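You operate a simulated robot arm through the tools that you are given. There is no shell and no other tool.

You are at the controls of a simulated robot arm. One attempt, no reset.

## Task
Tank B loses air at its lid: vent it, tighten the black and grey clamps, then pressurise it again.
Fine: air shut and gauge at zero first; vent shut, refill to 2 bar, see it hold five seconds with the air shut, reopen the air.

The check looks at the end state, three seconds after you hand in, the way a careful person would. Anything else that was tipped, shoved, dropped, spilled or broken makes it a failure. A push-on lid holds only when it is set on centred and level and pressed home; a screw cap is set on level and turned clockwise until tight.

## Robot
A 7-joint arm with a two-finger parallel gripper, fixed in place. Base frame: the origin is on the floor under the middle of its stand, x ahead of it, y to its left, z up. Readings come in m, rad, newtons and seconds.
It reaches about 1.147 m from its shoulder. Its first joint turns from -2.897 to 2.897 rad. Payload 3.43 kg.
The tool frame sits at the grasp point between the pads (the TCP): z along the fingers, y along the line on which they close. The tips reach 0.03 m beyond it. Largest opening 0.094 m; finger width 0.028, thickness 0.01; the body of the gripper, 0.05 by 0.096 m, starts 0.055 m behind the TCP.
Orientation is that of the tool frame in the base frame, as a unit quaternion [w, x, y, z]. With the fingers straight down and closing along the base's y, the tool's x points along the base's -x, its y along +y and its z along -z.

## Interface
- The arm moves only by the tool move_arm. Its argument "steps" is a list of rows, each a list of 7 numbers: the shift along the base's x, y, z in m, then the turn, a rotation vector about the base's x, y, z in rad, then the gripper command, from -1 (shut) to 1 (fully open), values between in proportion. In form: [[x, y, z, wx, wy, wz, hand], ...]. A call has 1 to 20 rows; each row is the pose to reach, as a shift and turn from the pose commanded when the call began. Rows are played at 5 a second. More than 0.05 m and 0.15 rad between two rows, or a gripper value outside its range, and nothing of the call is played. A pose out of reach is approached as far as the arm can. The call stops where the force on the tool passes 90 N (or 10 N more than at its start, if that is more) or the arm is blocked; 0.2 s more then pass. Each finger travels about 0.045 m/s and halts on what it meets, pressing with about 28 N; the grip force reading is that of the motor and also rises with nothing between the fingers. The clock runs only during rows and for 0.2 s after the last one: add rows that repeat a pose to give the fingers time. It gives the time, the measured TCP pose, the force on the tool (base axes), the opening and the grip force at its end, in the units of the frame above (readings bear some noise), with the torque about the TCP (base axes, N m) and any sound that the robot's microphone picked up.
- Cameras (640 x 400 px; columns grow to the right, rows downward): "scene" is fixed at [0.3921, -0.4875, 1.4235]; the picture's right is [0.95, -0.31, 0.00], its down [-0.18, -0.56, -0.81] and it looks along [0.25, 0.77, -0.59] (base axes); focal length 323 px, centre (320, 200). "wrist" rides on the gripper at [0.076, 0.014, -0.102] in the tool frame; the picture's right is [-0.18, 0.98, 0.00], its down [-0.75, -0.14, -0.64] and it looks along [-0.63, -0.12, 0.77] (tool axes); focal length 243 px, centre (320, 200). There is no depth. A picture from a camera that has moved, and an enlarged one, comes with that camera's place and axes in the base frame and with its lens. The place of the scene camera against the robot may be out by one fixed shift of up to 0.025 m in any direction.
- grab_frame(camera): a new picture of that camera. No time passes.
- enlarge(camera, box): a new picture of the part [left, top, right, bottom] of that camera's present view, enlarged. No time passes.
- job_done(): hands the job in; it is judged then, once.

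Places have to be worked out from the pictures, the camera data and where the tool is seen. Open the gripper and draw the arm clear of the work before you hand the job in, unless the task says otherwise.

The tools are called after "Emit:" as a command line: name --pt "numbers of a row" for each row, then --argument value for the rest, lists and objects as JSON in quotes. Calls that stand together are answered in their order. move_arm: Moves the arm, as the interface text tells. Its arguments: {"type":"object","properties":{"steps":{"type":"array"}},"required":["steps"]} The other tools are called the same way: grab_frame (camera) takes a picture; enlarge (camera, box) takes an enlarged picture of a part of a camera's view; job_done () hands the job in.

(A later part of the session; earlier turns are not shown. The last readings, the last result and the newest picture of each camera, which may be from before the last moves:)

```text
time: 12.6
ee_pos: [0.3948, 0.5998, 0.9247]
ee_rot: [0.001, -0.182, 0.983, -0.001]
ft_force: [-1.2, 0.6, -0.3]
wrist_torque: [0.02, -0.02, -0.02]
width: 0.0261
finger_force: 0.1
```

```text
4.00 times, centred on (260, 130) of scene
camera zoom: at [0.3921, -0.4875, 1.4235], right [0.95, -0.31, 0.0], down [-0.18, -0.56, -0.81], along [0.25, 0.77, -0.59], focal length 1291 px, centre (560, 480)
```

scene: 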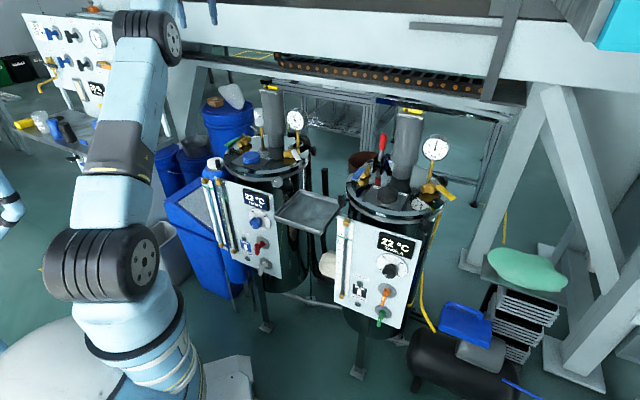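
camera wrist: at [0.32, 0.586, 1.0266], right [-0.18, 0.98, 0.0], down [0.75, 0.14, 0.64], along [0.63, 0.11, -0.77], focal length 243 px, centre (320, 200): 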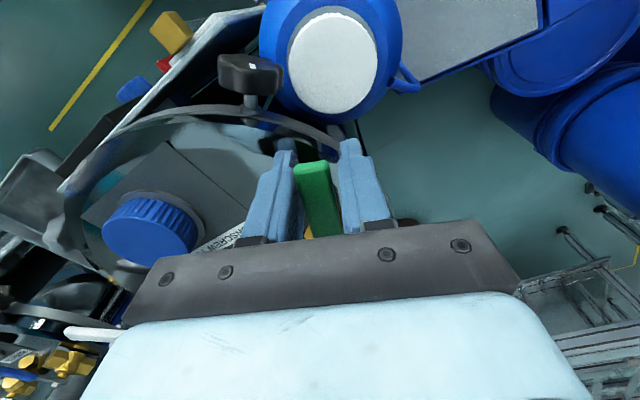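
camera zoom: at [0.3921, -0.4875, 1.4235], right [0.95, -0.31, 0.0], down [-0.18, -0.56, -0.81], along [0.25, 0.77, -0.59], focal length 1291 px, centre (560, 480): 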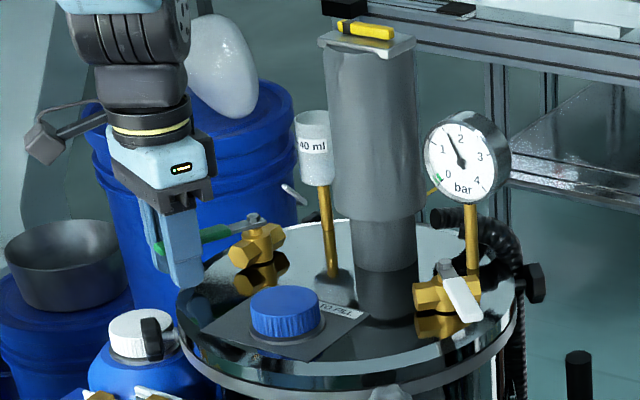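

The green handle is turning freely clockwise inside the cage. I continue to the full quarter turn with a slight overdrive against the stop.

Emit:
move_arm --pt "-0.0029 0.0106 0 0 0 -0.14 -0.45" --pt "-0.0044 0.0216 0 0 0 -0.279 -0.45" --pt "-0.0042 0.0327 0 0 0 -0.419 -0.45" --pt "-0.0026 0.0436 0 0 0 -0.559 -0.45" --pt "0.0006 0.0542 0 0 0 -0.698 -0.45" --pt "0.0052 0.0643 0 0 0 -0.838 -0.45" --pt "0.0111 0.0736 0 0 0 -0.977 -0.45" --pt "0.0183 0.082 0 0 0 -1.117 -0.45" --pt "0.0234 0.0867 0 0 0 -1.204 -0.45"

Emit:
grab_frame --camera "wrist"

Emit:
enlarge --camera "scene" --box '[190, 80, 330, 180]'

```text
time: 14.6
ee_pos: [0.4194, 0.6864, 0.9252]
ee_rot: [0.001, 0.408, 0.913, -0.001]
ft_force: [-7.8, -17.0, 2.0]
wrist_torque: [-0.02, -0.07, 0.28]
width: 0.0359
finger_force: 8.7
```

```text
taken
camera wrist: at [0.379, 0.7528, 1.0267], right [0.85, 0.52, 0.0], down [0.4, -0.65, 0.64], along [0.33, -0.55, -0.77], focal length 243 px, centre (320, 200)
```

wrist: 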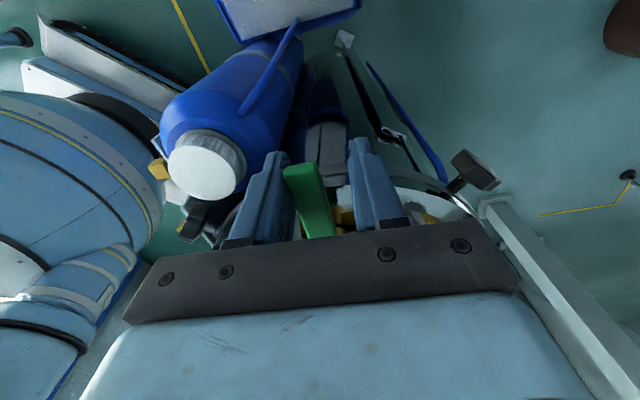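

```text
4.00 times, centred on (260, 130) of scene
camera zoom: at [0.3921, -0.4875, 1.4235], right [0.95, -0.31, 0.0], down [-0.18, -0.56, -0.81], along [0.25, 0.77, -0.59], focal length 1291 px, centre (560, 480)
```

zoom: 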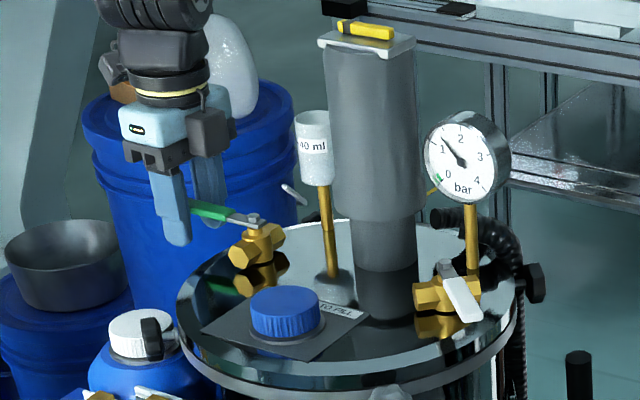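

The gauge has started dropping (about 1.3 bar) and the handle is against its stop, so green is the air valve and is now shut. I open the fingers, lift clear and check the handle.

Emit:
move_arm --pt "0 0 0 0 0 0 0.3" --pt "0 0 0 0 0 0 1" --pt "0 0 0 0 0 0 1" --pt "0 0 0.04 0 0 0 1" --pt "-0.01 0 0.08 0 0 0.1 1" --pt "-0.02 -0.02 0.12 0 0 0.2 1" --pt "-0.03 -0.04 0.15 0 0 0.3 1"

Emit:
grab_frame --camera "wrist"

Emit:
enlarge --camera "scene" --box '[190, 80, 330, 180]'

```text
time: 16.2
ee_pos: [0.3904, 0.6489, 1.0731]
ee_rot: [-0.001, 0.265, 0.964, -0.001]
ft_force: [-0.5, 1.2, -0.5]
wrist_torque: [-0.04, 0.0, 0.01]
width: 0.0939
finger_force: 0.1
```

```text
taken
camera wrist: at [0.3329, 0.6992, 1.1762], right [0.66, 0.75, 0.0], down [0.58, -0.51, 0.64], along [0.48, -0.42, -0.77], focal length 243 px, centre (320, 200)
```

wrist: 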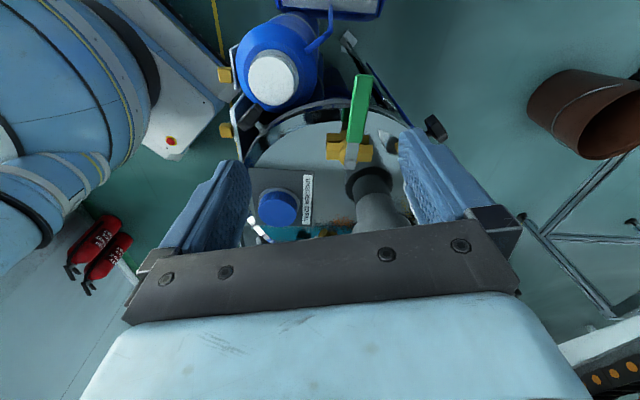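

```text
4.00 times, centred on (260, 130) of scene
camera zoom: at [0.3921, -0.4875, 1.4235], right [0.95, -0.31, 0.0], down [-0.18, -0.56, -0.81], along [0.25, 0.77, -0.59], focal length 1291 px, centre (560, 480)
```

zoom: 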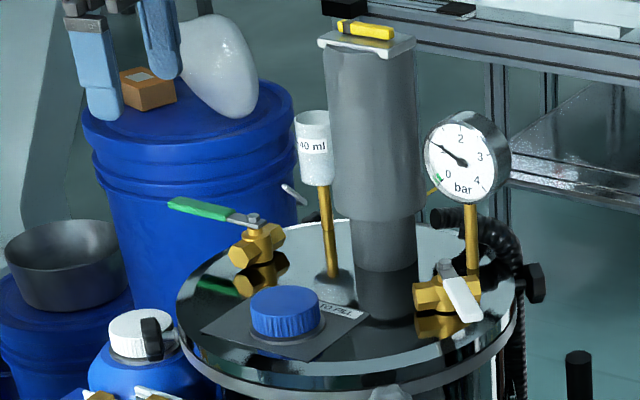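

Green is across its body (air shut) and the gauge is near 1 bar and falling through the leak. Next I close the fingers and swing round to hover beside the white vent handle (pivot about (0.616, 0.484), end (0.618, 0.386), z 0.92), with the camera outboard.

Emit:
move_arm --pt "-0.01 -0.04 0.02 0 0 0.15 0" --pt "-0.01 -0.085 0.03 0 0 0.3 -1" --pt "-0.01 -0.13 0.03 0 0 0.45 -1" --pt "0 -0.175 0.03 0 0 0.6 -1" --pt "0.02 -0.215 0.03 0 0 0.75 -1" --pt "0.05 -0.245 0.03 0 0 0.9 -1" --pt "0.09 -0.245 0.03 0 0 1.05 -1" --pt "0.12 -0.245 0.03 0 0 1.2 -1" --pt "0.15 -0.245 0.03 0 0 1.35 -1" --pt "0.18 -0.245 0.03 0 0 1.5 -1" --pt "0.19 -0.245 0.03 0 0 1.65 -1" --pt "0.19 -0.245 0.03 0 0 1.8 -1" --pt "0.19 -0.245 0.03 0 0 1.95 -1" --pt "0.19 -0.245 0.03 0 0 2.1 -1"

Emit:
grab_frame --camera "wrist"

Emit:
grab_frame --camera "scene"

```text
time: 19.2
ee_pos: [0.5804, 0.4021, 1.1037]
ee_rot: [0.0, -0.705, 0.71, 0.0]
ft_force: [0.6, 0.2, 0.1]
wrist_torque: [-0.01, -0.01, -0.03]
width: 0.0
finger_force: 27.8
```

```text
taken
camera wrist: at [0.5649, 0.3254, 1.2058], right [-0.98, 0.19, 0.0], down [0.15, 0.75, 0.64], along [0.12, 0.63, -0.77], focal length 243 px, centre (320, 200)
```

wrist: 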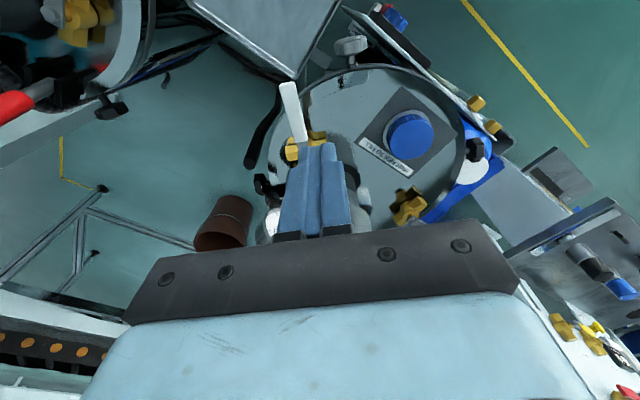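

```text
taken
```

scene: 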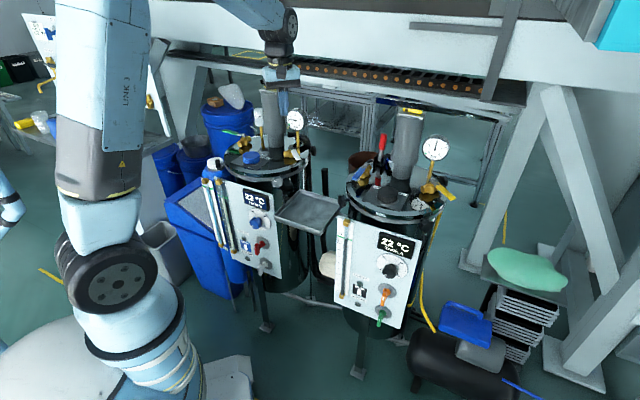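

Yaw +90° is reachable. I enlarge to refine the white handle and grey knob positions from here.

Emit:
enlarge --camera "wrist" --box '[240, 20, 400, 180]'

Emit:
enlarge --camera "scene" --box '[250, 80, 330, 170]'

```text
2.50 times, centred on (320, 100) of wrist
camera zoom: at [0.5649, 0.3254, 1.2058], right [-0.98, 0.19, 0.0], down [0.15, 0.75, 0.64], along [0.12, 0.63, -0.77], focal length 606 px, centre (320, 450)
```

zoom: 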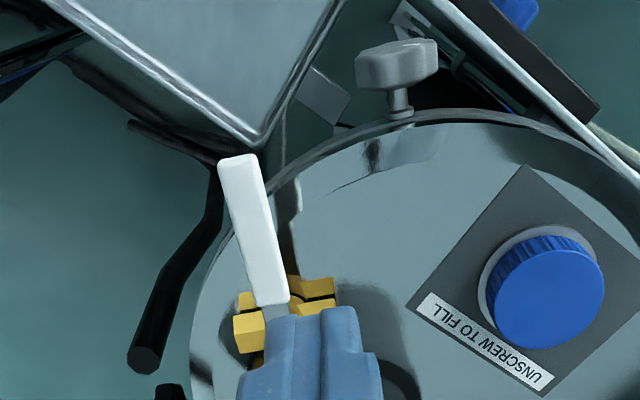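

```text
4.44 times, centred on (290, 125) of scene
camera zoom: at [0.3921, -0.4875, 1.4235], right [0.95, -0.31, 0.0], down [-0.18, -0.56, -0.81], along [0.25, 0.77, -0.59], focal length 1434 px, centre (453, 533)
```

zoom: 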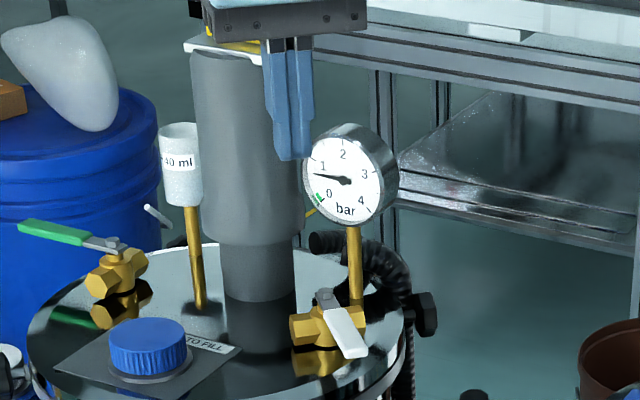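

White handle lies along x≈0.613 from y 0.484 to 0.388; the grey knob is at about (0.535, 0.378, 0.858). I descend on the -x side of the handle with closed fingers and start a gentle push toward +x to test the opening direction.

Emit:
move_arm --pt "-0.002 0.002 -0.04 0 0 0 -1" --pt "-0.002 0.002 -0.085 0 0 0 -1" --pt "-0.002 0.002 -0.13 0 0 0 -1" --pt "-0.002 0.002 -0.179 0 0 0 -1" --pt "0.006 0.002 -0.179 0 0 0 -1" --pt "0.0136 0.002 -0.179 0 0 0 -1" --pt "0.022 0.0005 -0.179 0 0 0 -1" --pt "0.0318 -0.0012 -0.179 0 0 0 -1"

Emit:
grab_frame --camera "wrist"

Emit:
enlarge --camera "scene" --box '[250, 80, 330, 170]'

```text
time: 21.0
ee_pos: [0.6115, 0.4016, 0.9244]
ee_rot: [0.001, -0.704, 0.71, 0.0]
ft_force: [-0.7, -0.1, -0.9]
wrist_torque: [-0.02, 0.0, 0.03]
width: 0.0004
finger_force: 28.1
```

```text
taken
camera wrist: at [0.5961, 0.3254, 1.0271], right [-0.98, 0.19, 0.0], down [0.15, 0.75, 0.64], along [0.12, 0.63, -0.77], focal length 243 px, centre (320, 200)
```

wrist: 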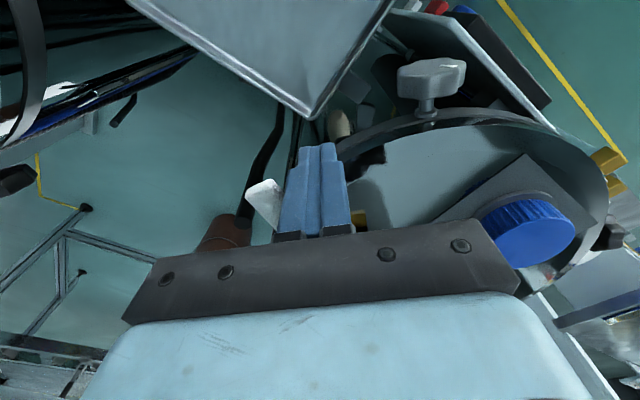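

```text
4.44 times, centred on (290, 125) of scene
camera zoom: at [0.3921, -0.4875, 1.4235], right [0.95, -0.31, 0.0], down [-0.18, -0.56, -0.81], along [0.25, 0.77, -0.59], focal length 1434 px, centre (453, 533)
```

zoom: 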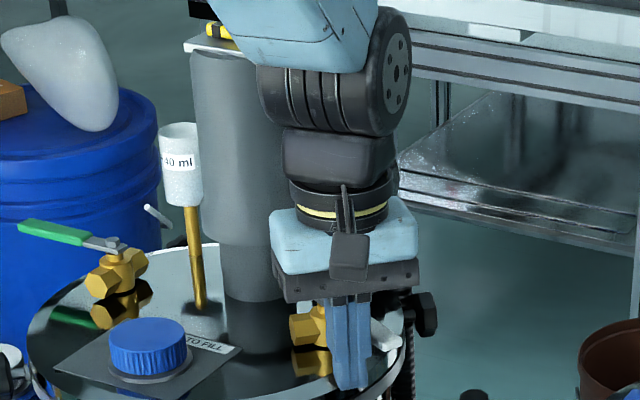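

The handle yields easily toward +x (no force), so that is the opening direction. I continue the arc push through the quarter turn to its stop.

Emit:
move_arm --pt "0.0097 0.0006 0 0 0 0 -1" --pt "0.0194 0.0015 0 0 0 0 -1" --pt "0.0293 0.0045 0 0 0 0 -1" --pt "0.039 0.0081 0 0 0 0 -1" --pt "0.0482 0.014 0 0 0 0 -1" --pt "0.057 0.0205 0 0 0 0 -1" --pt "0.0646 0.029 0 0 0 0 -1" --pt "0.0716 0.0382 0 0 0 0 -1" --pt "0.0766 0.049 0 0 0 0 -1" --pt "0.0808 0.0601 0 0 0 0 -1" --pt "0.082 0.064 0 0 0 0 -1"

Emit:
grab_frame --camera "wrist"

Emit:
enlarge --camera "scene" --box '[250, 80, 330, 170]'

```text
time: 23.4
ee_pos: [0.6909, 0.4606, 0.9249]
ee_rot: [-0.003, -0.704, 0.711, -0.001]
ft_force: [-29.8, -58.3, 6.9]
wrist_torque: [0.56, -0.14, 1.07]
width: 0.0
finger_force: 28.3
```

```text
taken
camera wrist: at [0.677, 0.3846, 1.0269], right [-0.98, 0.19, 0.0], down [0.15, 0.76, 0.64], along [0.12, 0.63, -0.77], focal length 243 px, centre (320, 200)
```

wrist: 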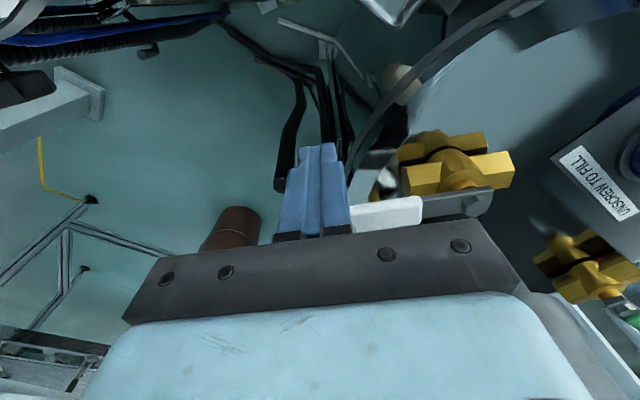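

```text
4.44 times, centred on (290, 125) of scene
camera zoom: at [0.3921, -0.4875, 1.4235], right [0.95, -0.31, 0.0], down [-0.18, -0.56, -0.81], along [0.25, 0.77, -0.59], focal length 1434 px, centre (453, 533)
```

zoom: 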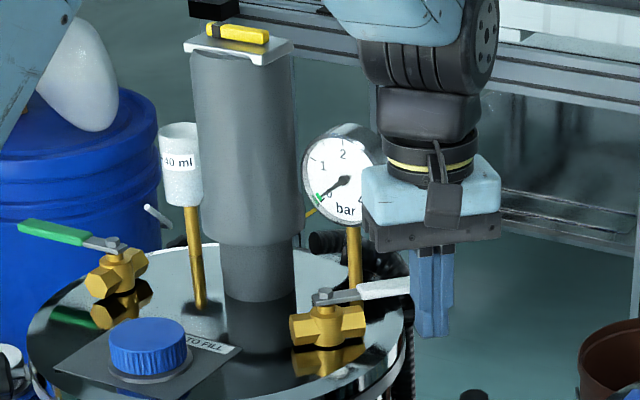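

The vent handle is in line with its body and against the stop (65 N), and the gauge is dropping to about zero. I back off and lift clear, then recheck the gauge.

Emit:
move_arm --pt "0 -0.01 0 0 0 0 -1" --pt "0 -0.03 0 0 0 0 -1" --pt "0 -0.04 0.04 0 0 0 -1" --pt "-0.02 -0.04 0.08 0 0 0 -1" --pt "-0.05 -0.05 0.115 0 0 0 0" --pt "-0.09 -0.06 0.13 0 0 0 1" --pt "-0.12 -0.07 0.13 0 0 0 1"

Emit:
grab_frame --camera "wrist"

Emit:
enlarge --camera "scene" --box '[250, 80, 330, 170]'

Emit:
enlarge --camera "wrist" --box '[300, 20, 420, 140]'

```text
time: 25.0
ee_pos: [0.5759, 0.3932, 1.0551]
ee_rot: [0.0, -0.704, 0.71, 0.0]
ft_force: [0.3, 0.4, -0.3]
wrist_torque: [0.0, 0.02, -0.02]
width: 0.0672
finger_force: 0.2
```

```text
taken
camera wrist: at [0.5604, 0.3165, 1.1564], right [-0.98, 0.19, 0.0], down [0.15, 0.75, 0.64], along [0.12, 0.63, -0.77], focal length 243 px, centre (320, 200)
```

wrist: 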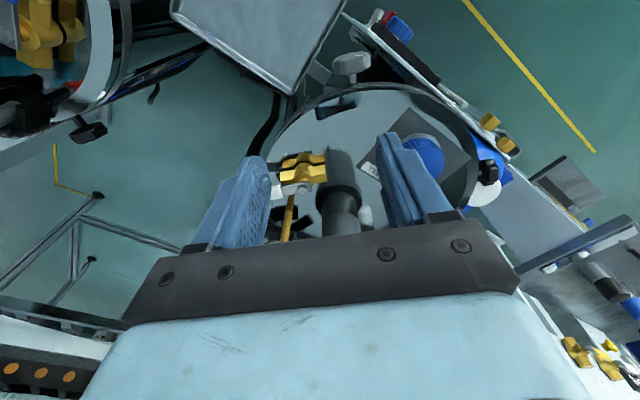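

```text
4.44 times, centred on (290, 125) of scene
camera zoom: at [0.3921, -0.4875, 1.4235], right [0.95, -0.31, 0.0], down [-0.18, -0.56, -0.81], along [0.25, 0.77, -0.59], focal length 1434 px, centre (453, 533)
```

zoom: 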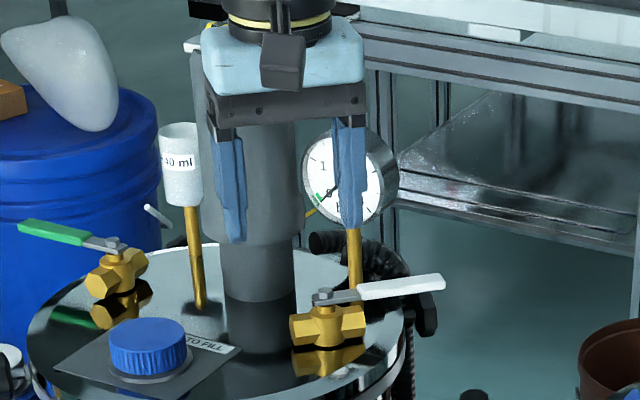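

```text
3.33 times, centred on (360, 80) of wrist
camera zoom: at [0.5604, 0.3165, 1.1564], right [-0.98, 0.19, 0.0], down [0.15, 0.75, 0.64], along [0.12, 0.63, -0.77], focal length 809 px, centre (187, 600)
```

zoom: 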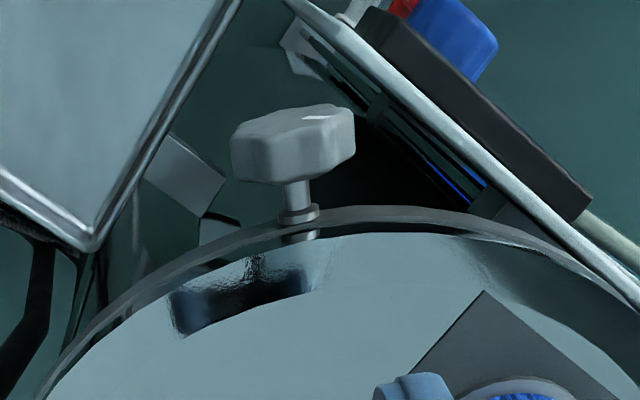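

The vent is open (handle in line) and I need a clear look at the needle. I shift over to hover above the grey knob (about (0.536, 0.378, 0.859)), which also unmasks the gauge.

Emit:
move_arm --pt "-0.02 -0.008 0 0 0 0 1" --pt "-0.04 -0.015 -0.02 0 0 0 1" --pt "-0.04 -0.015 -0.06 0 0 0 1" --pt "-0.04 -0.015 -0.09 0 0 0 1" --pt "-0.04 -0.015 -0.09 0 0 0 1"

Emit:
grab_frame --camera "wrist"

Emit:
enlarge --camera "scene" --box '[250, 90, 330, 190]'

Emit:
enlarge --camera "scene" --box '[280, 100, 320, 140]'

```text
time: 26.2
ee_pos: [0.5336, 0.3793, 0.9641]
ee_rot: [0.0, -0.704, 0.71, 0.0]
ft_force: [0.3, 0.5, 0.0]
wrist_torque: [0.01, -0.01, 0.01]
width: 0.094
finger_force: 0.0
```

```text
taken
camera wrist: at [0.5193, 0.3028, 1.0671], right [-0.98, 0.19, 0.0], down [0.15, 0.75, 0.64], along [0.12, 0.63, -0.77], focal length 243 px, centre (320, 200)
```

wrist: 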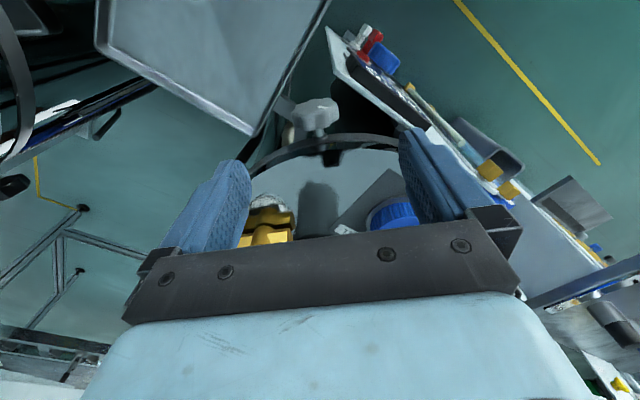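

```text
4.00 times, centred on (290, 140) of scene
camera zoom: at [0.3921, -0.4875, 1.4235], right [0.95, -0.31, 0.0], down [-0.18, -0.56, -0.81], along [0.25, 0.77, -0.59], focal length 1291 px, centre (440, 440)
```

zoom: 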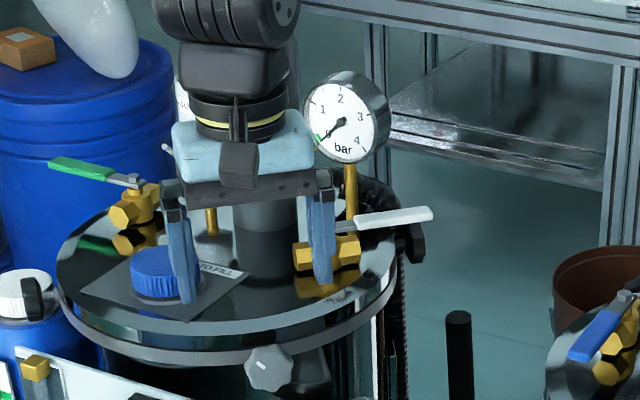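

```text
10.00 times, centred on (300, 120) of scene
camera zoom: at [0.3921, -0.4875, 1.4235], right [0.95, -0.31, 0.0], down [-0.18, -0.56, -0.81], along [0.25, 0.77, -0.59], focal length 3227 px, centre (520, 1000)
```

zoom: 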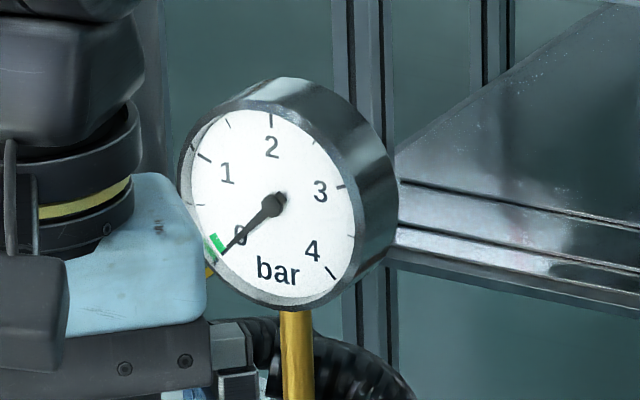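

The gauge reads zero with the vent open. Now the grey clamp: I zoom in on it to check alignment and its index mark before descending.

Emit:
enlarge --camera "wrist" --box '[270, 70, 370, 170]'

Emit:
enlarge --camera "scene" --box '[270, 160, 306, 196]'

Emit:
enlarge --camera "scene" --box '[196, 146, 236, 186]'

```text
4.00 times, centred on (320, 120) of wrist
camera zoom: at [0.5193, 0.3028, 1.0671], right [-0.98, 0.19, 0.0], down [0.15, 0.75, 0.64], along [0.12, 0.63, -0.77], focal length 970 px, centre (320, 520)
```

zoom: 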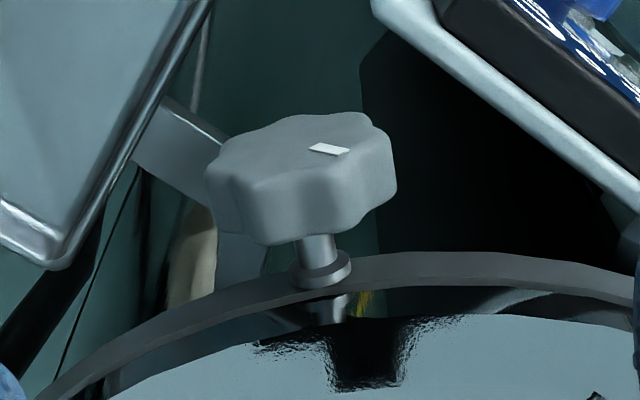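

```text
11.11 times, centred on (288, 178) of scene
camera zoom: at [0.3921, -0.4875, 1.4235], right [0.95, -0.31, 0.0], down [-0.18, -0.56, -0.81], along [0.25, 0.77, -0.59], focal length 3586 px, centre (676, 444)
```

zoom: 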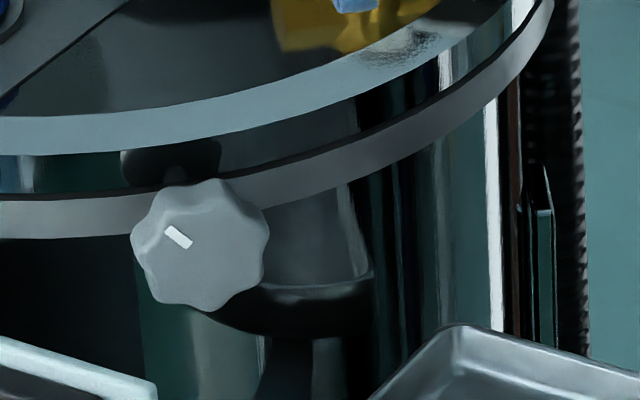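

```text
10.00 times, centred on (216, 166) of scene
camera zoom: at [0.3921, -0.4875, 1.4235], right [0.95, -0.31, 0.0], down [-0.18, -0.56, -0.81], along [0.25, 0.77, -0.59], focal length 3227 px, centre (1360, 540)
```

zoom: 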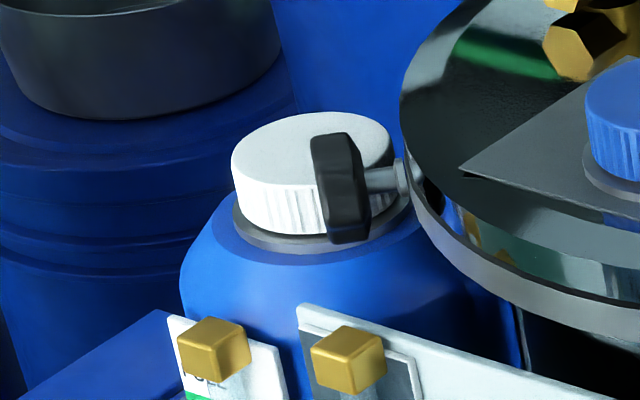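

Aligned: grey knob centre about (0.5365, 0.378, 0.859), its mark pointing up-left. I narrow the fingers to about 60 mm, descend astride it (tips staying above the panel edge) and close.

Emit:
move_arm --pt "0.003 -0.001 0 0 0 0 0.28" --pt "0.003 -0.001 -0.02 0 0 0 0.28" --pt "0.003 -0.001 -0.045 0 0 0 0.28" --pt "0.003 -0.001 -0.07 0 0 0 0.28" --pt "0.003 -0.001 -0.086 0 0 0 0.28" --pt "0.003 -0.001 -0.086 0 0 0 -0.1" --pt "0.003 -0.001 -0.086 0 0 0 -0.5" --pt "0.003 -0.001 -0.086 0 0 0 -1" --pt "0.003 -0.001 -0.086 0 0 0 -1"

Emit:
grab_frame --camera "wrist"

Emit:
enlarge --camera "scene" --box '[265, 140, 315, 190]'

```text
time: 28.2
ee_pos: [0.5381, 0.379, 0.879]
ee_rot: [0.0, -0.704, 0.71, 0.001]
ft_force: [18.9, 2.7, -0.4]
wrist_torque: [0.3, -0.29, 0.49]
width: 0.0379
finger_force: 45.0
```

```text
taken
camera wrist: at [0.5228, 0.3025, 0.9816], right [-0.98, 0.19, 0.0], down [0.15, 0.75, 0.64], along [0.12, 0.63, -0.77], focal length 243 px, centre (320, 200)
```

wrist: 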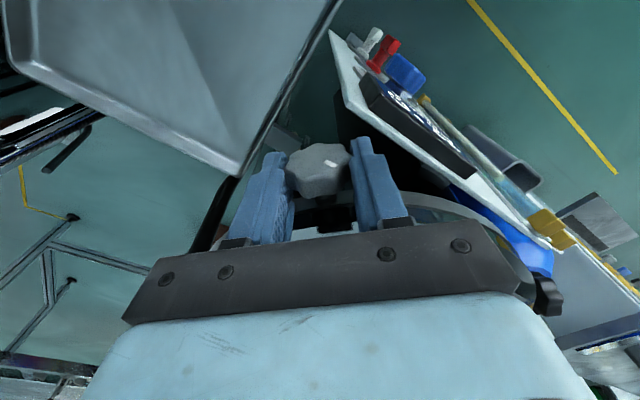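

```text
8.00 times, centred on (290, 165) of scene
camera zoom: at [0.3921, -0.4875, 1.4235], right [0.95, -0.31, 0.0], down [-0.18, -0.56, -0.81], along [0.25, 0.77, -0.59], focal length 2582 px, centre (560, 480)
```

zoom: 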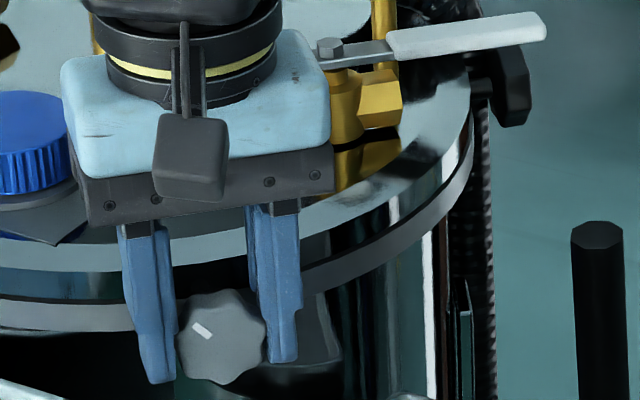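

The fingers hold the grey knob (37.9 mm) with a slight sideways load, so I recentre 2 mm and begin turning clockwise (about +y), 0.42 rad as a first test.

Emit:
move_arm --pt "0.002 0 0 0 0 0 -1" --pt "0.0047 0 -0.0002 0 0.14 0 -1" --pt "0.0073 0 -0.0007 0 0.28 0 -1" --pt "0.0097 0 -0.0016 0 0.42 0 -1"

Emit:
enlarge --camera "scene" --box '[265, 140, 315, 190]'

```text
time: 29.2
ee_pos: [0.5419, 0.3795, 0.8773]
ee_rot: [-0.15, -0.689, 0.694, 0.149]
ft_force: [-15.2, 4.2, 15.9]
wrist_torque: [1.0, 0.28, -0.24]
width: 0.0376
finger_force: 45.0
```

```text
8.00 times, centred on (290, 165) of scene
camera zoom: at [0.3921, -0.4875, 1.4235], right [0.95, -0.31, 0.0], down [-0.18, -0.56, -0.81], along [0.25, 0.77, -0.59], focal length 2582 px, centre (560, 480)
```

zoom: 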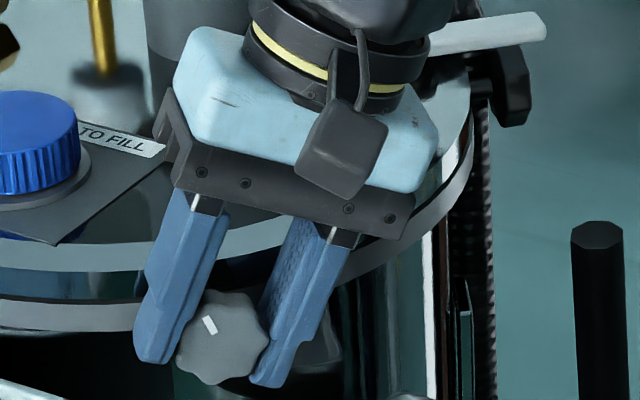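

The knob turned with the fingers (mark moving clockwise); lateral load tells me the axis is a bit higher (z≈0.868). I correct the arc centre and continue clockwise to about 0.84 rad.

Emit:
move_arm --pt "-0.004 0 0.001 0 0 0 -1" --pt "-0.0027 0 0.0004 0 0.14 0 -1" --pt "-0.0015 0 -0.0005 0 0.28 0 -1" --pt "-0.0005 0 -0.0015 0 0.42 0 -1"

Emit:
enlarge --camera "scene" --box '[265, 140, 315, 190]'

Emit:
grab_frame --camera "scene"

```text
time: 30.2
ee_pos: [0.5464, 0.3789, 0.8742]
ee_rot: [-0.289, -0.642, 0.649, 0.287]
ft_force: [27.1, 12.0, -12.6]
wrist_torque: [0.25, -0.4, 0.68]
width: 0.0375
finger_force: 44.7
```

```text
8.00 times, centred on (290, 165) of scene
camera zoom: at [0.3921, -0.4875, 1.4235], right [0.95, -0.31, 0.0], down [-0.18, -0.56, -0.81], along [0.25, 0.77, -0.59], focal length 2582 px, centre (560, 480)
```

zoom: 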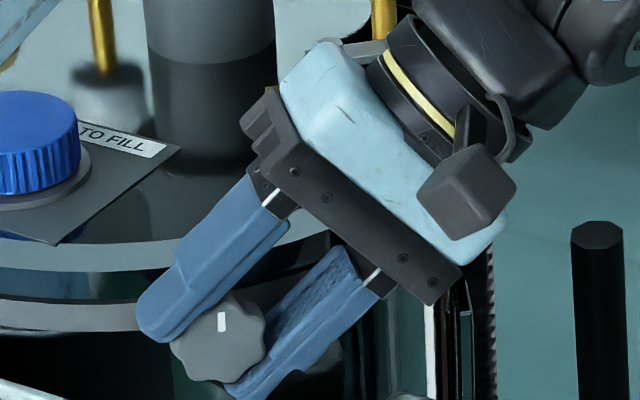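

```text
taken
```

scene: 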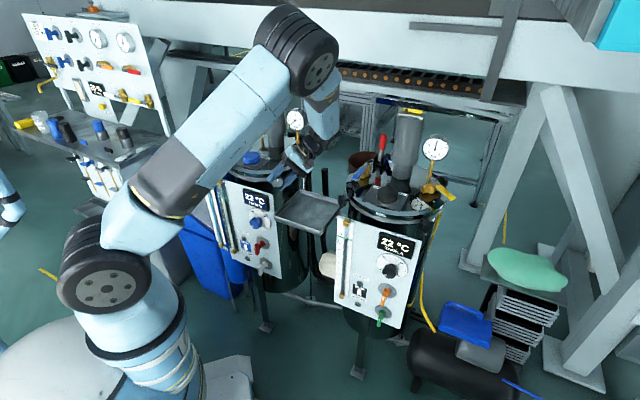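

The grey mark now points straight up after about 0.84 rad with no end stop felt yet. I turn a little further to feel for the stop.

Emit:
move_arm --pt "0.0009 0 -0.0017 0 0.12 0 -1" --pt "0.0009 0 -0.0017 0 0.12 0 -1"

Emit:
enlarge --camera "scene" --box '[265, 140, 315, 190]'

```text
time: 30.8
ee_pos: [0.5476, 0.379, 0.8717]
ee_rot: [-0.328, -0.624, 0.63, 0.325]
ft_force: [47.0, 12.8, -14.6]
wrist_torque: [0.92, -0.28, -0.01]
width: 0.0377
finger_force: 44.9
```

```text
8.00 times, centred on (290, 165) of scene
camera zoom: at [0.3921, -0.4875, 1.4235], right [0.95, -0.31, 0.0], down [-0.18, -0.56, -0.81], along [0.25, 0.77, -0.59], focal length 2582 px, centre (560, 480)
```

zoom: 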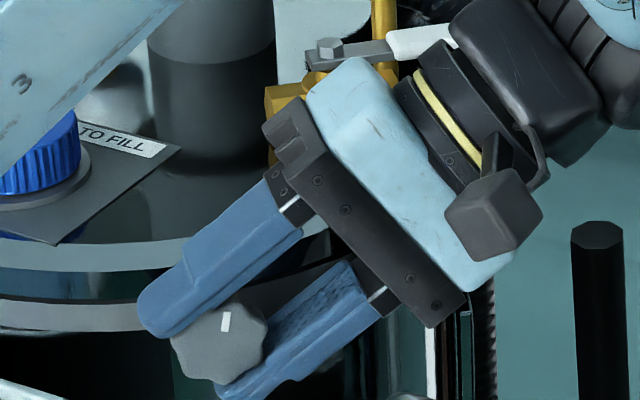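

Still turning, with sideways load building from finger offset, so I'll ratchet: open slightly, rotate the hand back around the knob to upright, and look before regripping.

Emit:
move_arm --pt "0 0 0 0 0 0 0.2" --pt "0 0 0 0 0 0 0.2" --pt "0 0 0 0 0 0 0.2" --pt "0.006 0 0.005 0 0 0 0.2" --pt "0.0045 0 0.007 0 -0.14 0 0.2" --pt "0.0026 0 0.0087 0 -0.28 0 0.2" --pt "0.0006 0 0.0101 0 -0.42 0 0.2" --pt "-0.0017 0 0.0113 0 -0.56 0 0.2" --pt "-0.0041 0 0.0121 0 -0.7 0 0.2" --pt "-0.0065 0 0.0126 0 -0.84 0 0.2" --pt "-0.0091 0 0.0127 0 -0.96 0 0.2"

Emit:
enlarge --camera "scene" --box '[265, 140, 315, 190]'

Emit:
grab_frame --camera "wrist"

```text
time: 33.2
ee_pos: [0.5381, 0.3784, 0.886]
ee_rot: [0.001, -0.703, 0.711, 0.001]
ft_force: [0.6, -0.9, -1.5]
wrist_torque: [-0.01, 0.03, -0.03]
width: 0.0564
finger_force: 0.0
```

```text
8.00 times, centred on (290, 165) of scene
camera zoom: at [0.3921, -0.4875, 1.4235], right [0.95, -0.31, 0.0], down [-0.18, -0.56, -0.81], along [0.25, 0.77, -0.59], focal length 2582 px, centre (560, 480)
```

zoom: 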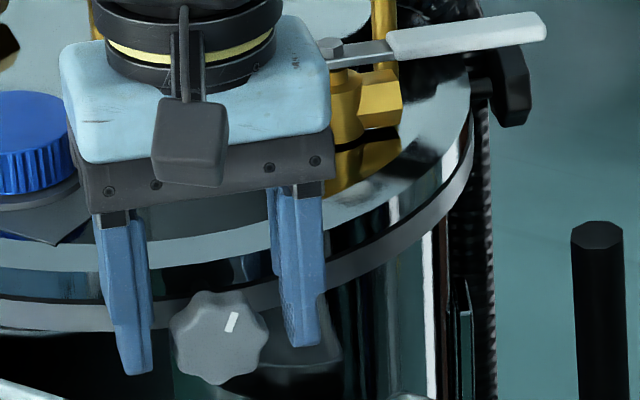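

```text
taken
camera wrist: at [0.5231, 0.3022, 0.9878], right [-0.98, 0.19, 0.0], down [0.15, 0.75, 0.64], along [0.12, 0.63, -0.77], focal length 243 px, centre (320, 200)
```

wrist: 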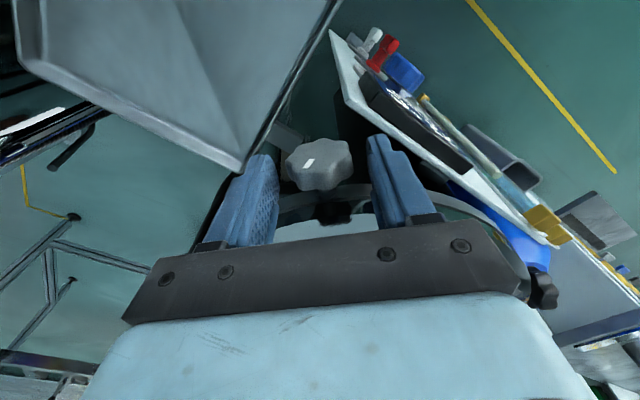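

The mark now points a bit right of vertical, so the knob is advancing clockwise. I regrip with the hand leaned slightly back (-0.3 rad) and turn another stroke, watching the load.

Emit:
move_arm --pt "-0.0026 0 -0.0012 0 -0.15 0 0.2" --pt "-0.0048 0 -0.0027 0 -0.3 0 0.2" --pt "-0.0048 0 -0.0027 0 -0.3 0 -0.5" --pt "-0.0048 0 -0.0027 0 -0.3 0 -1" --pt "-0.0048 0 -0.0027 0 -0.3 0 -1" --pt "-0.0026 0 -0.0022 0 -0.16 0 -1" --pt "-0.0004 0 -0.002 0 -0.02 0 -1" --pt "0.0018 0 -0.0021 0 0.12 0 -1"

Emit:
enlarge --camera "scene" --box '[265, 140, 315, 190]'

```text
time: 35.0
ee_pos: [0.5389, 0.3787, 0.8849]
ee_rot: [-0.042, -0.702, 0.709, 0.043]
ft_force: [1.1, 3.1, -11.1]
wrist_torque: [0.61, -0.07, 0.34]
width: 0.0378
finger_force: 45.2
```

```text
8.00 times, centred on (290, 165) of scene
camera zoom: at [0.3921, -0.4875, 1.4235], right [0.95, -0.31, 0.0], down [-0.18, -0.56, -0.81], along [0.25, 0.77, -0.59], focal length 2582 px, centre (560, 480)
```

zoom: 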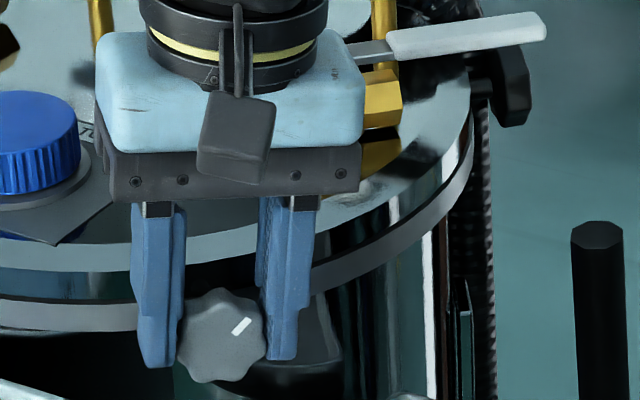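

The knob keeps turning smoothly with low load (mark now about 45° right). I continue this stroke to about 0.8 rad.

Emit:
move_arm --pt "0.0022 0 -0.0004 0 0.14 0 -1" --pt "0.0043 0 -0.0012 0 0.28 0 -1" --pt "0.0063 0 -0.0022 0 0.42 0 -1" --pt "0.0082 0 -0.0035 0 0.56 0 -1" --pt "0.0098 0 -0.005 0 0.7 0 -1"

Emit:
enlarge --camera "scene" --box '[265, 140, 315, 190]'

```text
time: 36.2
ee_pos: [0.5503, 0.3783, 0.877]
ee_rot: [-0.283, -0.645, 0.652, 0.281]
ft_force: [45.7, 6.8, -5.2]
wrist_torque: [0.92, -0.85, -0.07]
width: 0.0378
finger_force: 44.6
```

```text
8.00 times, centred on (290, 165) of scene
camera zoom: at [0.3921, -0.4875, 1.4235], right [0.95, -0.31, 0.0], down [-0.18, -0.56, -0.81], along [0.25, 0.77, -0.59], focal length 2582 px, centre (560, 480)
```

zoom: 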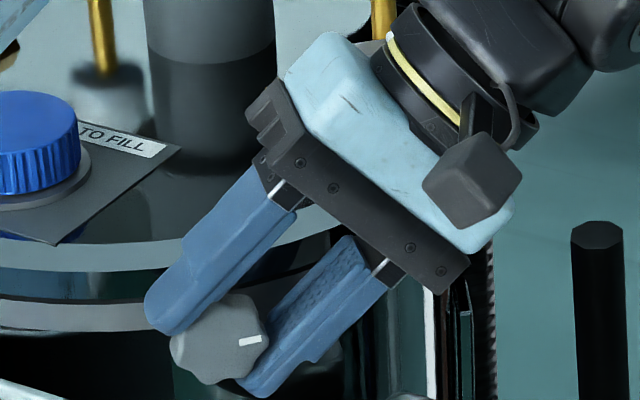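

The mark now points to 3 o'clock and resistance is rising (~0.4 N·m). I ratchet back and regrip for another stroke.

Emit:
move_arm --pt "0 0 0 0 0 0 0.2" --pt "0 0 0 0 0 0 0.2" --pt "0 0 0 0 0 0 0.2" --pt "-0.0016 0 0.0015 0 -0.14 0 0.2" --pt "-0.0035 0 0.0028 0 -0.28 0 0.2" --pt "-0.0055 0 0.0038 0 -0.42 0 0.2" --pt "-0.0076 0 0.0046 0 -0.56 0 0.2" --pt "-0.0098 0 0.005 0 -0.7 0 0.2" --pt "-0.012 0 0.0051 0 -0.84 0 0.2" --pt "-0.0142 0 0.0049 0 -0.98 0 0.2" --pt "-0.0164 0 0.0044 0 -1.12 0 0.2"

Emit:
enlarge --camera "scene" --box '[265, 140, 315, 190]'

```text
time: 38.6
ee_pos: [0.5314, 0.378, 0.8829]
ee_rot: [0.106, -0.696, 0.702, -0.105]
ft_force: [0.5, -0.6, -0.1]
wrist_torque: [0.04, 0.01, -0.02]
width: 0.0565
finger_force: 0.0
```

```text
8.00 times, centred on (290, 165) of scene
camera zoom: at [0.3921, -0.4875, 1.4235], right [0.95, -0.31, 0.0], down [-0.18, -0.56, -0.81], along [0.25, 0.77, -0.59], focal length 2582 px, centre (560, 480)
```

zoom: 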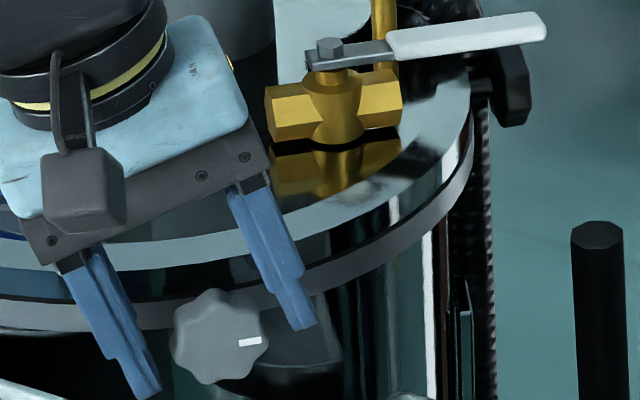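

Regrip and turn again, watching the torque and the mark.

Emit:
move_arm --pt "0.001 0 0 0 0 0 -0.5" --pt "0.001 0 0 0 0 0 -1" --pt "0.001 0 0 0 0 0 -1" --pt "0.0027 0 0.0005 0 0.14 0 -1" --pt "0.0047 0 0.0007 0 0.28 0 -1" --pt "0.0066 0 0.0006 0 0.42 0 -1"

Emit:
enlarge --camera "scene" --box '[265, 140, 315, 190]'

```text
time: 40.0
ee_pos: [0.5402, 0.3793, 0.8843]
ee_rot: [-0.041, -0.703, 0.708, 0.043]
ft_force: [12.8, 0.5, -5.3]
wrist_torque: [0.34, -0.59, 0.47]
width: 0.0376
finger_force: 45.5
```

```text
8.00 times, centred on (290, 165) of scene
camera zoom: at [0.3921, -0.4875, 1.4235], right [0.95, -0.31, 0.0], down [-0.18, -0.56, -0.81], along [0.25, 0.77, -0.59], focal length 2582 px, centre (560, 480)
```

zoom: 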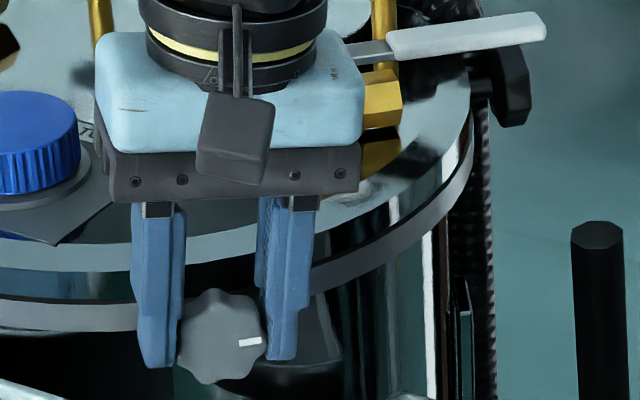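

The mark did not move during this stroke while torque rose to 0.6 N·m, suggesting the knob is at its tight stop. I push a little further to confirm.

Emit:
move_arm --pt "0.0022 0 -0.0004 0 0.14 0 -1" --pt "0.0043 0 -0.0012 0 0.28 0 -1" --pt "0.0043 0 -0.0012 0 0.28 0 -1"

Emit:
enlarge --camera "scene" --box '[265, 140, 315, 190]'

```text
time: 40.8
ee_pos: [0.5452, 0.3777, 0.8831]
ee_rot: [-0.141, -0.69, 0.696, 0.141]
ft_force: [29.8, 2.1, -3.8]
wrist_torque: [1.07, -1.09, 0.19]
width: 0.0376
finger_force: 45.0
```

```text
8.00 times, centred on (290, 165) of scene
camera zoom: at [0.3921, -0.4875, 1.4235], right [0.95, -0.31, 0.0], down [-0.18, -0.56, -0.81], along [0.25, 0.77, -0.59], focal length 2582 px, centre (560, 480)
```

zoom: 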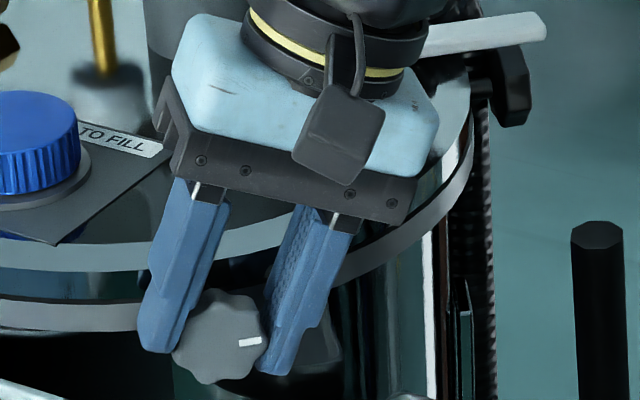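

The grey mark stayed put at 3 o'clock while torque passed 1 N·m – the grey clamp is tight. I release, straighten the hand and lift off.

Emit:
move_arm --pt "0 0 0 0 0 0 0.2" --pt "0 0 0 0 0 0 0.3" --pt "-0.001 0 0 0 0 0 0.3" --pt "-0.0021 0 0.0008 0 -0.14 0 0.3" --pt "-0.0043 0 0.0012 0 -0.28 0 0.3" --pt "-0.0062 0 0.0013 0 -0.4 0 0.3" --pt "-0.0062 0 0.03 0 -0.4 0 0.3" --pt "-0.0062 0 0.07 0 -0.4 0 0.3" --pt "-0.0062 0 0.12 0 -0.4 0 0.3"

Emit:
enlarge --camera "scene" --box '[265, 140, 315, 190]'

Emit:
enlarge --camera "scene" --box '[280, 100, 320, 140]'

```text
time: 42.8
ee_pos: [0.5384, 0.3792, 1.0055]
ee_rot: [0.0, -0.705, 0.71, 0.0]
ft_force: [-0.7, 0.2, -0.6]
wrist_torque: [-0.01, 0.03, -0.03]
width: 0.0608
finger_force: 0.0
```

```text
8.00 times, centred on (290, 165) of scene
camera zoom: at [0.3921, -0.4875, 1.4235], right [0.95, -0.31, 0.0], down [-0.18, -0.56, -0.81], along [0.25, 0.77, -0.59], focal length 2582 px, centre (560, 480)
```

zoom: 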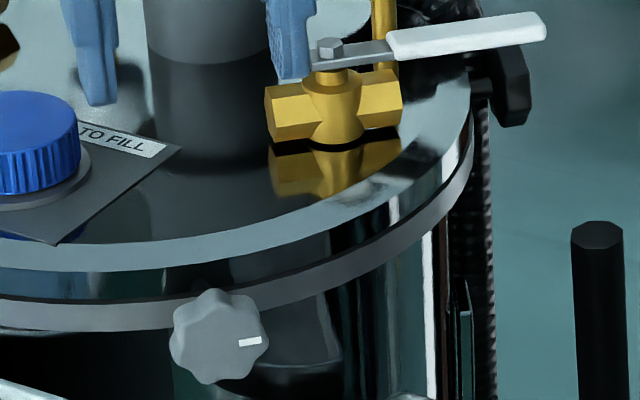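

```text
10.00 times, centred on (300, 120) of scene
camera zoom: at [0.3921, -0.4875, 1.4235], right [0.95, -0.31, 0.0], down [-0.18, -0.56, -0.81], along [0.25, 0.77, -0.59], focal length 3227 px, centre (520, 1000)
```

zoom: 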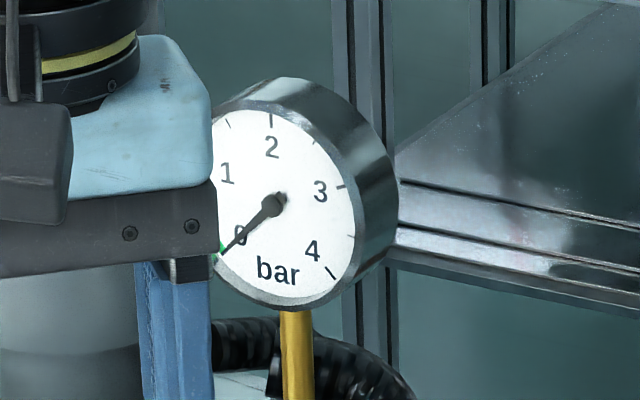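

Grey is done and the gauge still reads zero. I move over to hover above the black clamp with the fingers closing along y.

Emit:
move_arm --pt "-0.016 0.016 0 0 0 -0.143 0.3" --pt "-0.032 0.031 0 0 0 -0.286 0.3" --pt "-0.048 0.047 0 0 0 -0.429 0.3" --pt "-0.064 0.062 0 0 0 -0.572 0.3" --pt "-0.08 0.078 0 0 0 -0.715 0.3" --pt "-0.096 0.093 0 0 0 -0.858 0.3" --pt "-0.112 0.109 0 0 0 -1.0 0.3" --pt "-0.128 0.124 0 0 0 -1.143 0.3" --pt "-0.144 0.14 0 0 0 -1.286 0.3" --pt "-0.16 0.155 0 0 0 -1.429 0.3" --pt "-0.174 0.171 0 0 0 -1.563 0.3" --pt "-0.174 0.171 0 0 0 -1.563 0.3"

Emit:
grab_frame --camera "wrist"

Emit:
enlarge --camera "wrist" --box '[250, 40, 410, 200]'

Emit:
enlarge --camera "scene" --box '[186, 126, 246, 186]'

```text
time: 45.4
ee_pos: [0.3618, 0.5503, 1.0039]
ee_rot: [0.0, 0.002, 1.0, 0.0]
ft_force: [0.5, -0.2, 0.2]
wrist_torque: [0.02, 0.0, -0.07]
width: 0.0611
finger_force: 0.0
```

```text
taken
camera wrist: at [0.2862, 0.5645, 1.1052], right [0.19, 0.98, 0.0], down [0.75, -0.14, 0.64], along [0.63, -0.12, -0.77], focal length 243 px, centre (320, 200)
```

wrist: 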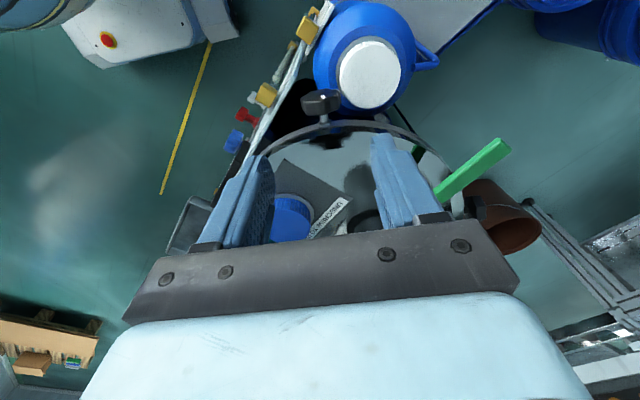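

```text
2.50 times, centred on (330, 120) of wrist
camera zoom: at [0.2862, 0.5645, 1.1052], right [0.19, 0.98, 0.0], down [0.75, -0.14, 0.64], along [0.63, -0.12, -0.77], focal length 606 px, centre (295, 400)
```

zoom: 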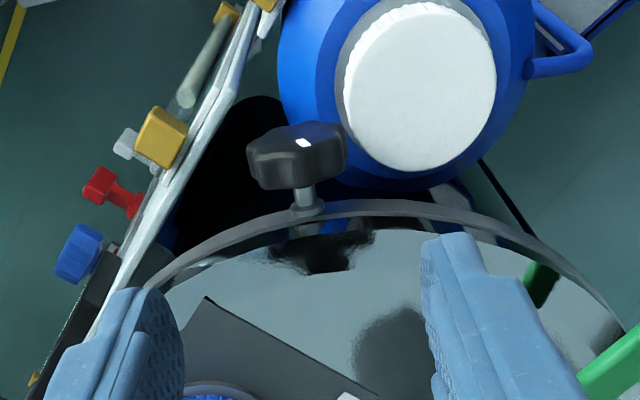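

```text
6.67 times, centred on (216, 156) of scene
camera zoom: at [0.3921, -0.4875, 1.4235], right [0.95, -0.31, 0.0], down [-0.18, -0.56, -0.81], along [0.25, 0.77, -0.59], focal length 2152 px, centre (1013, 493)
```

zoom: 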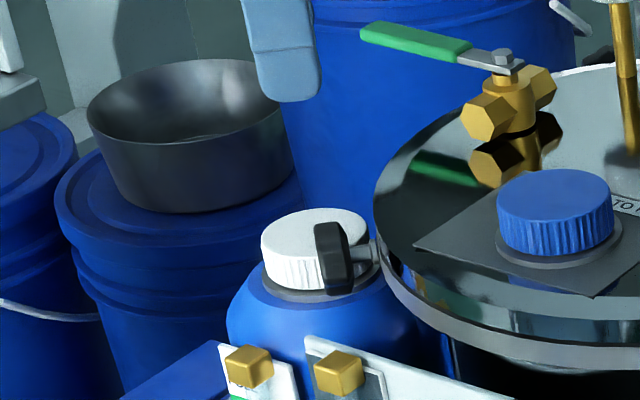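

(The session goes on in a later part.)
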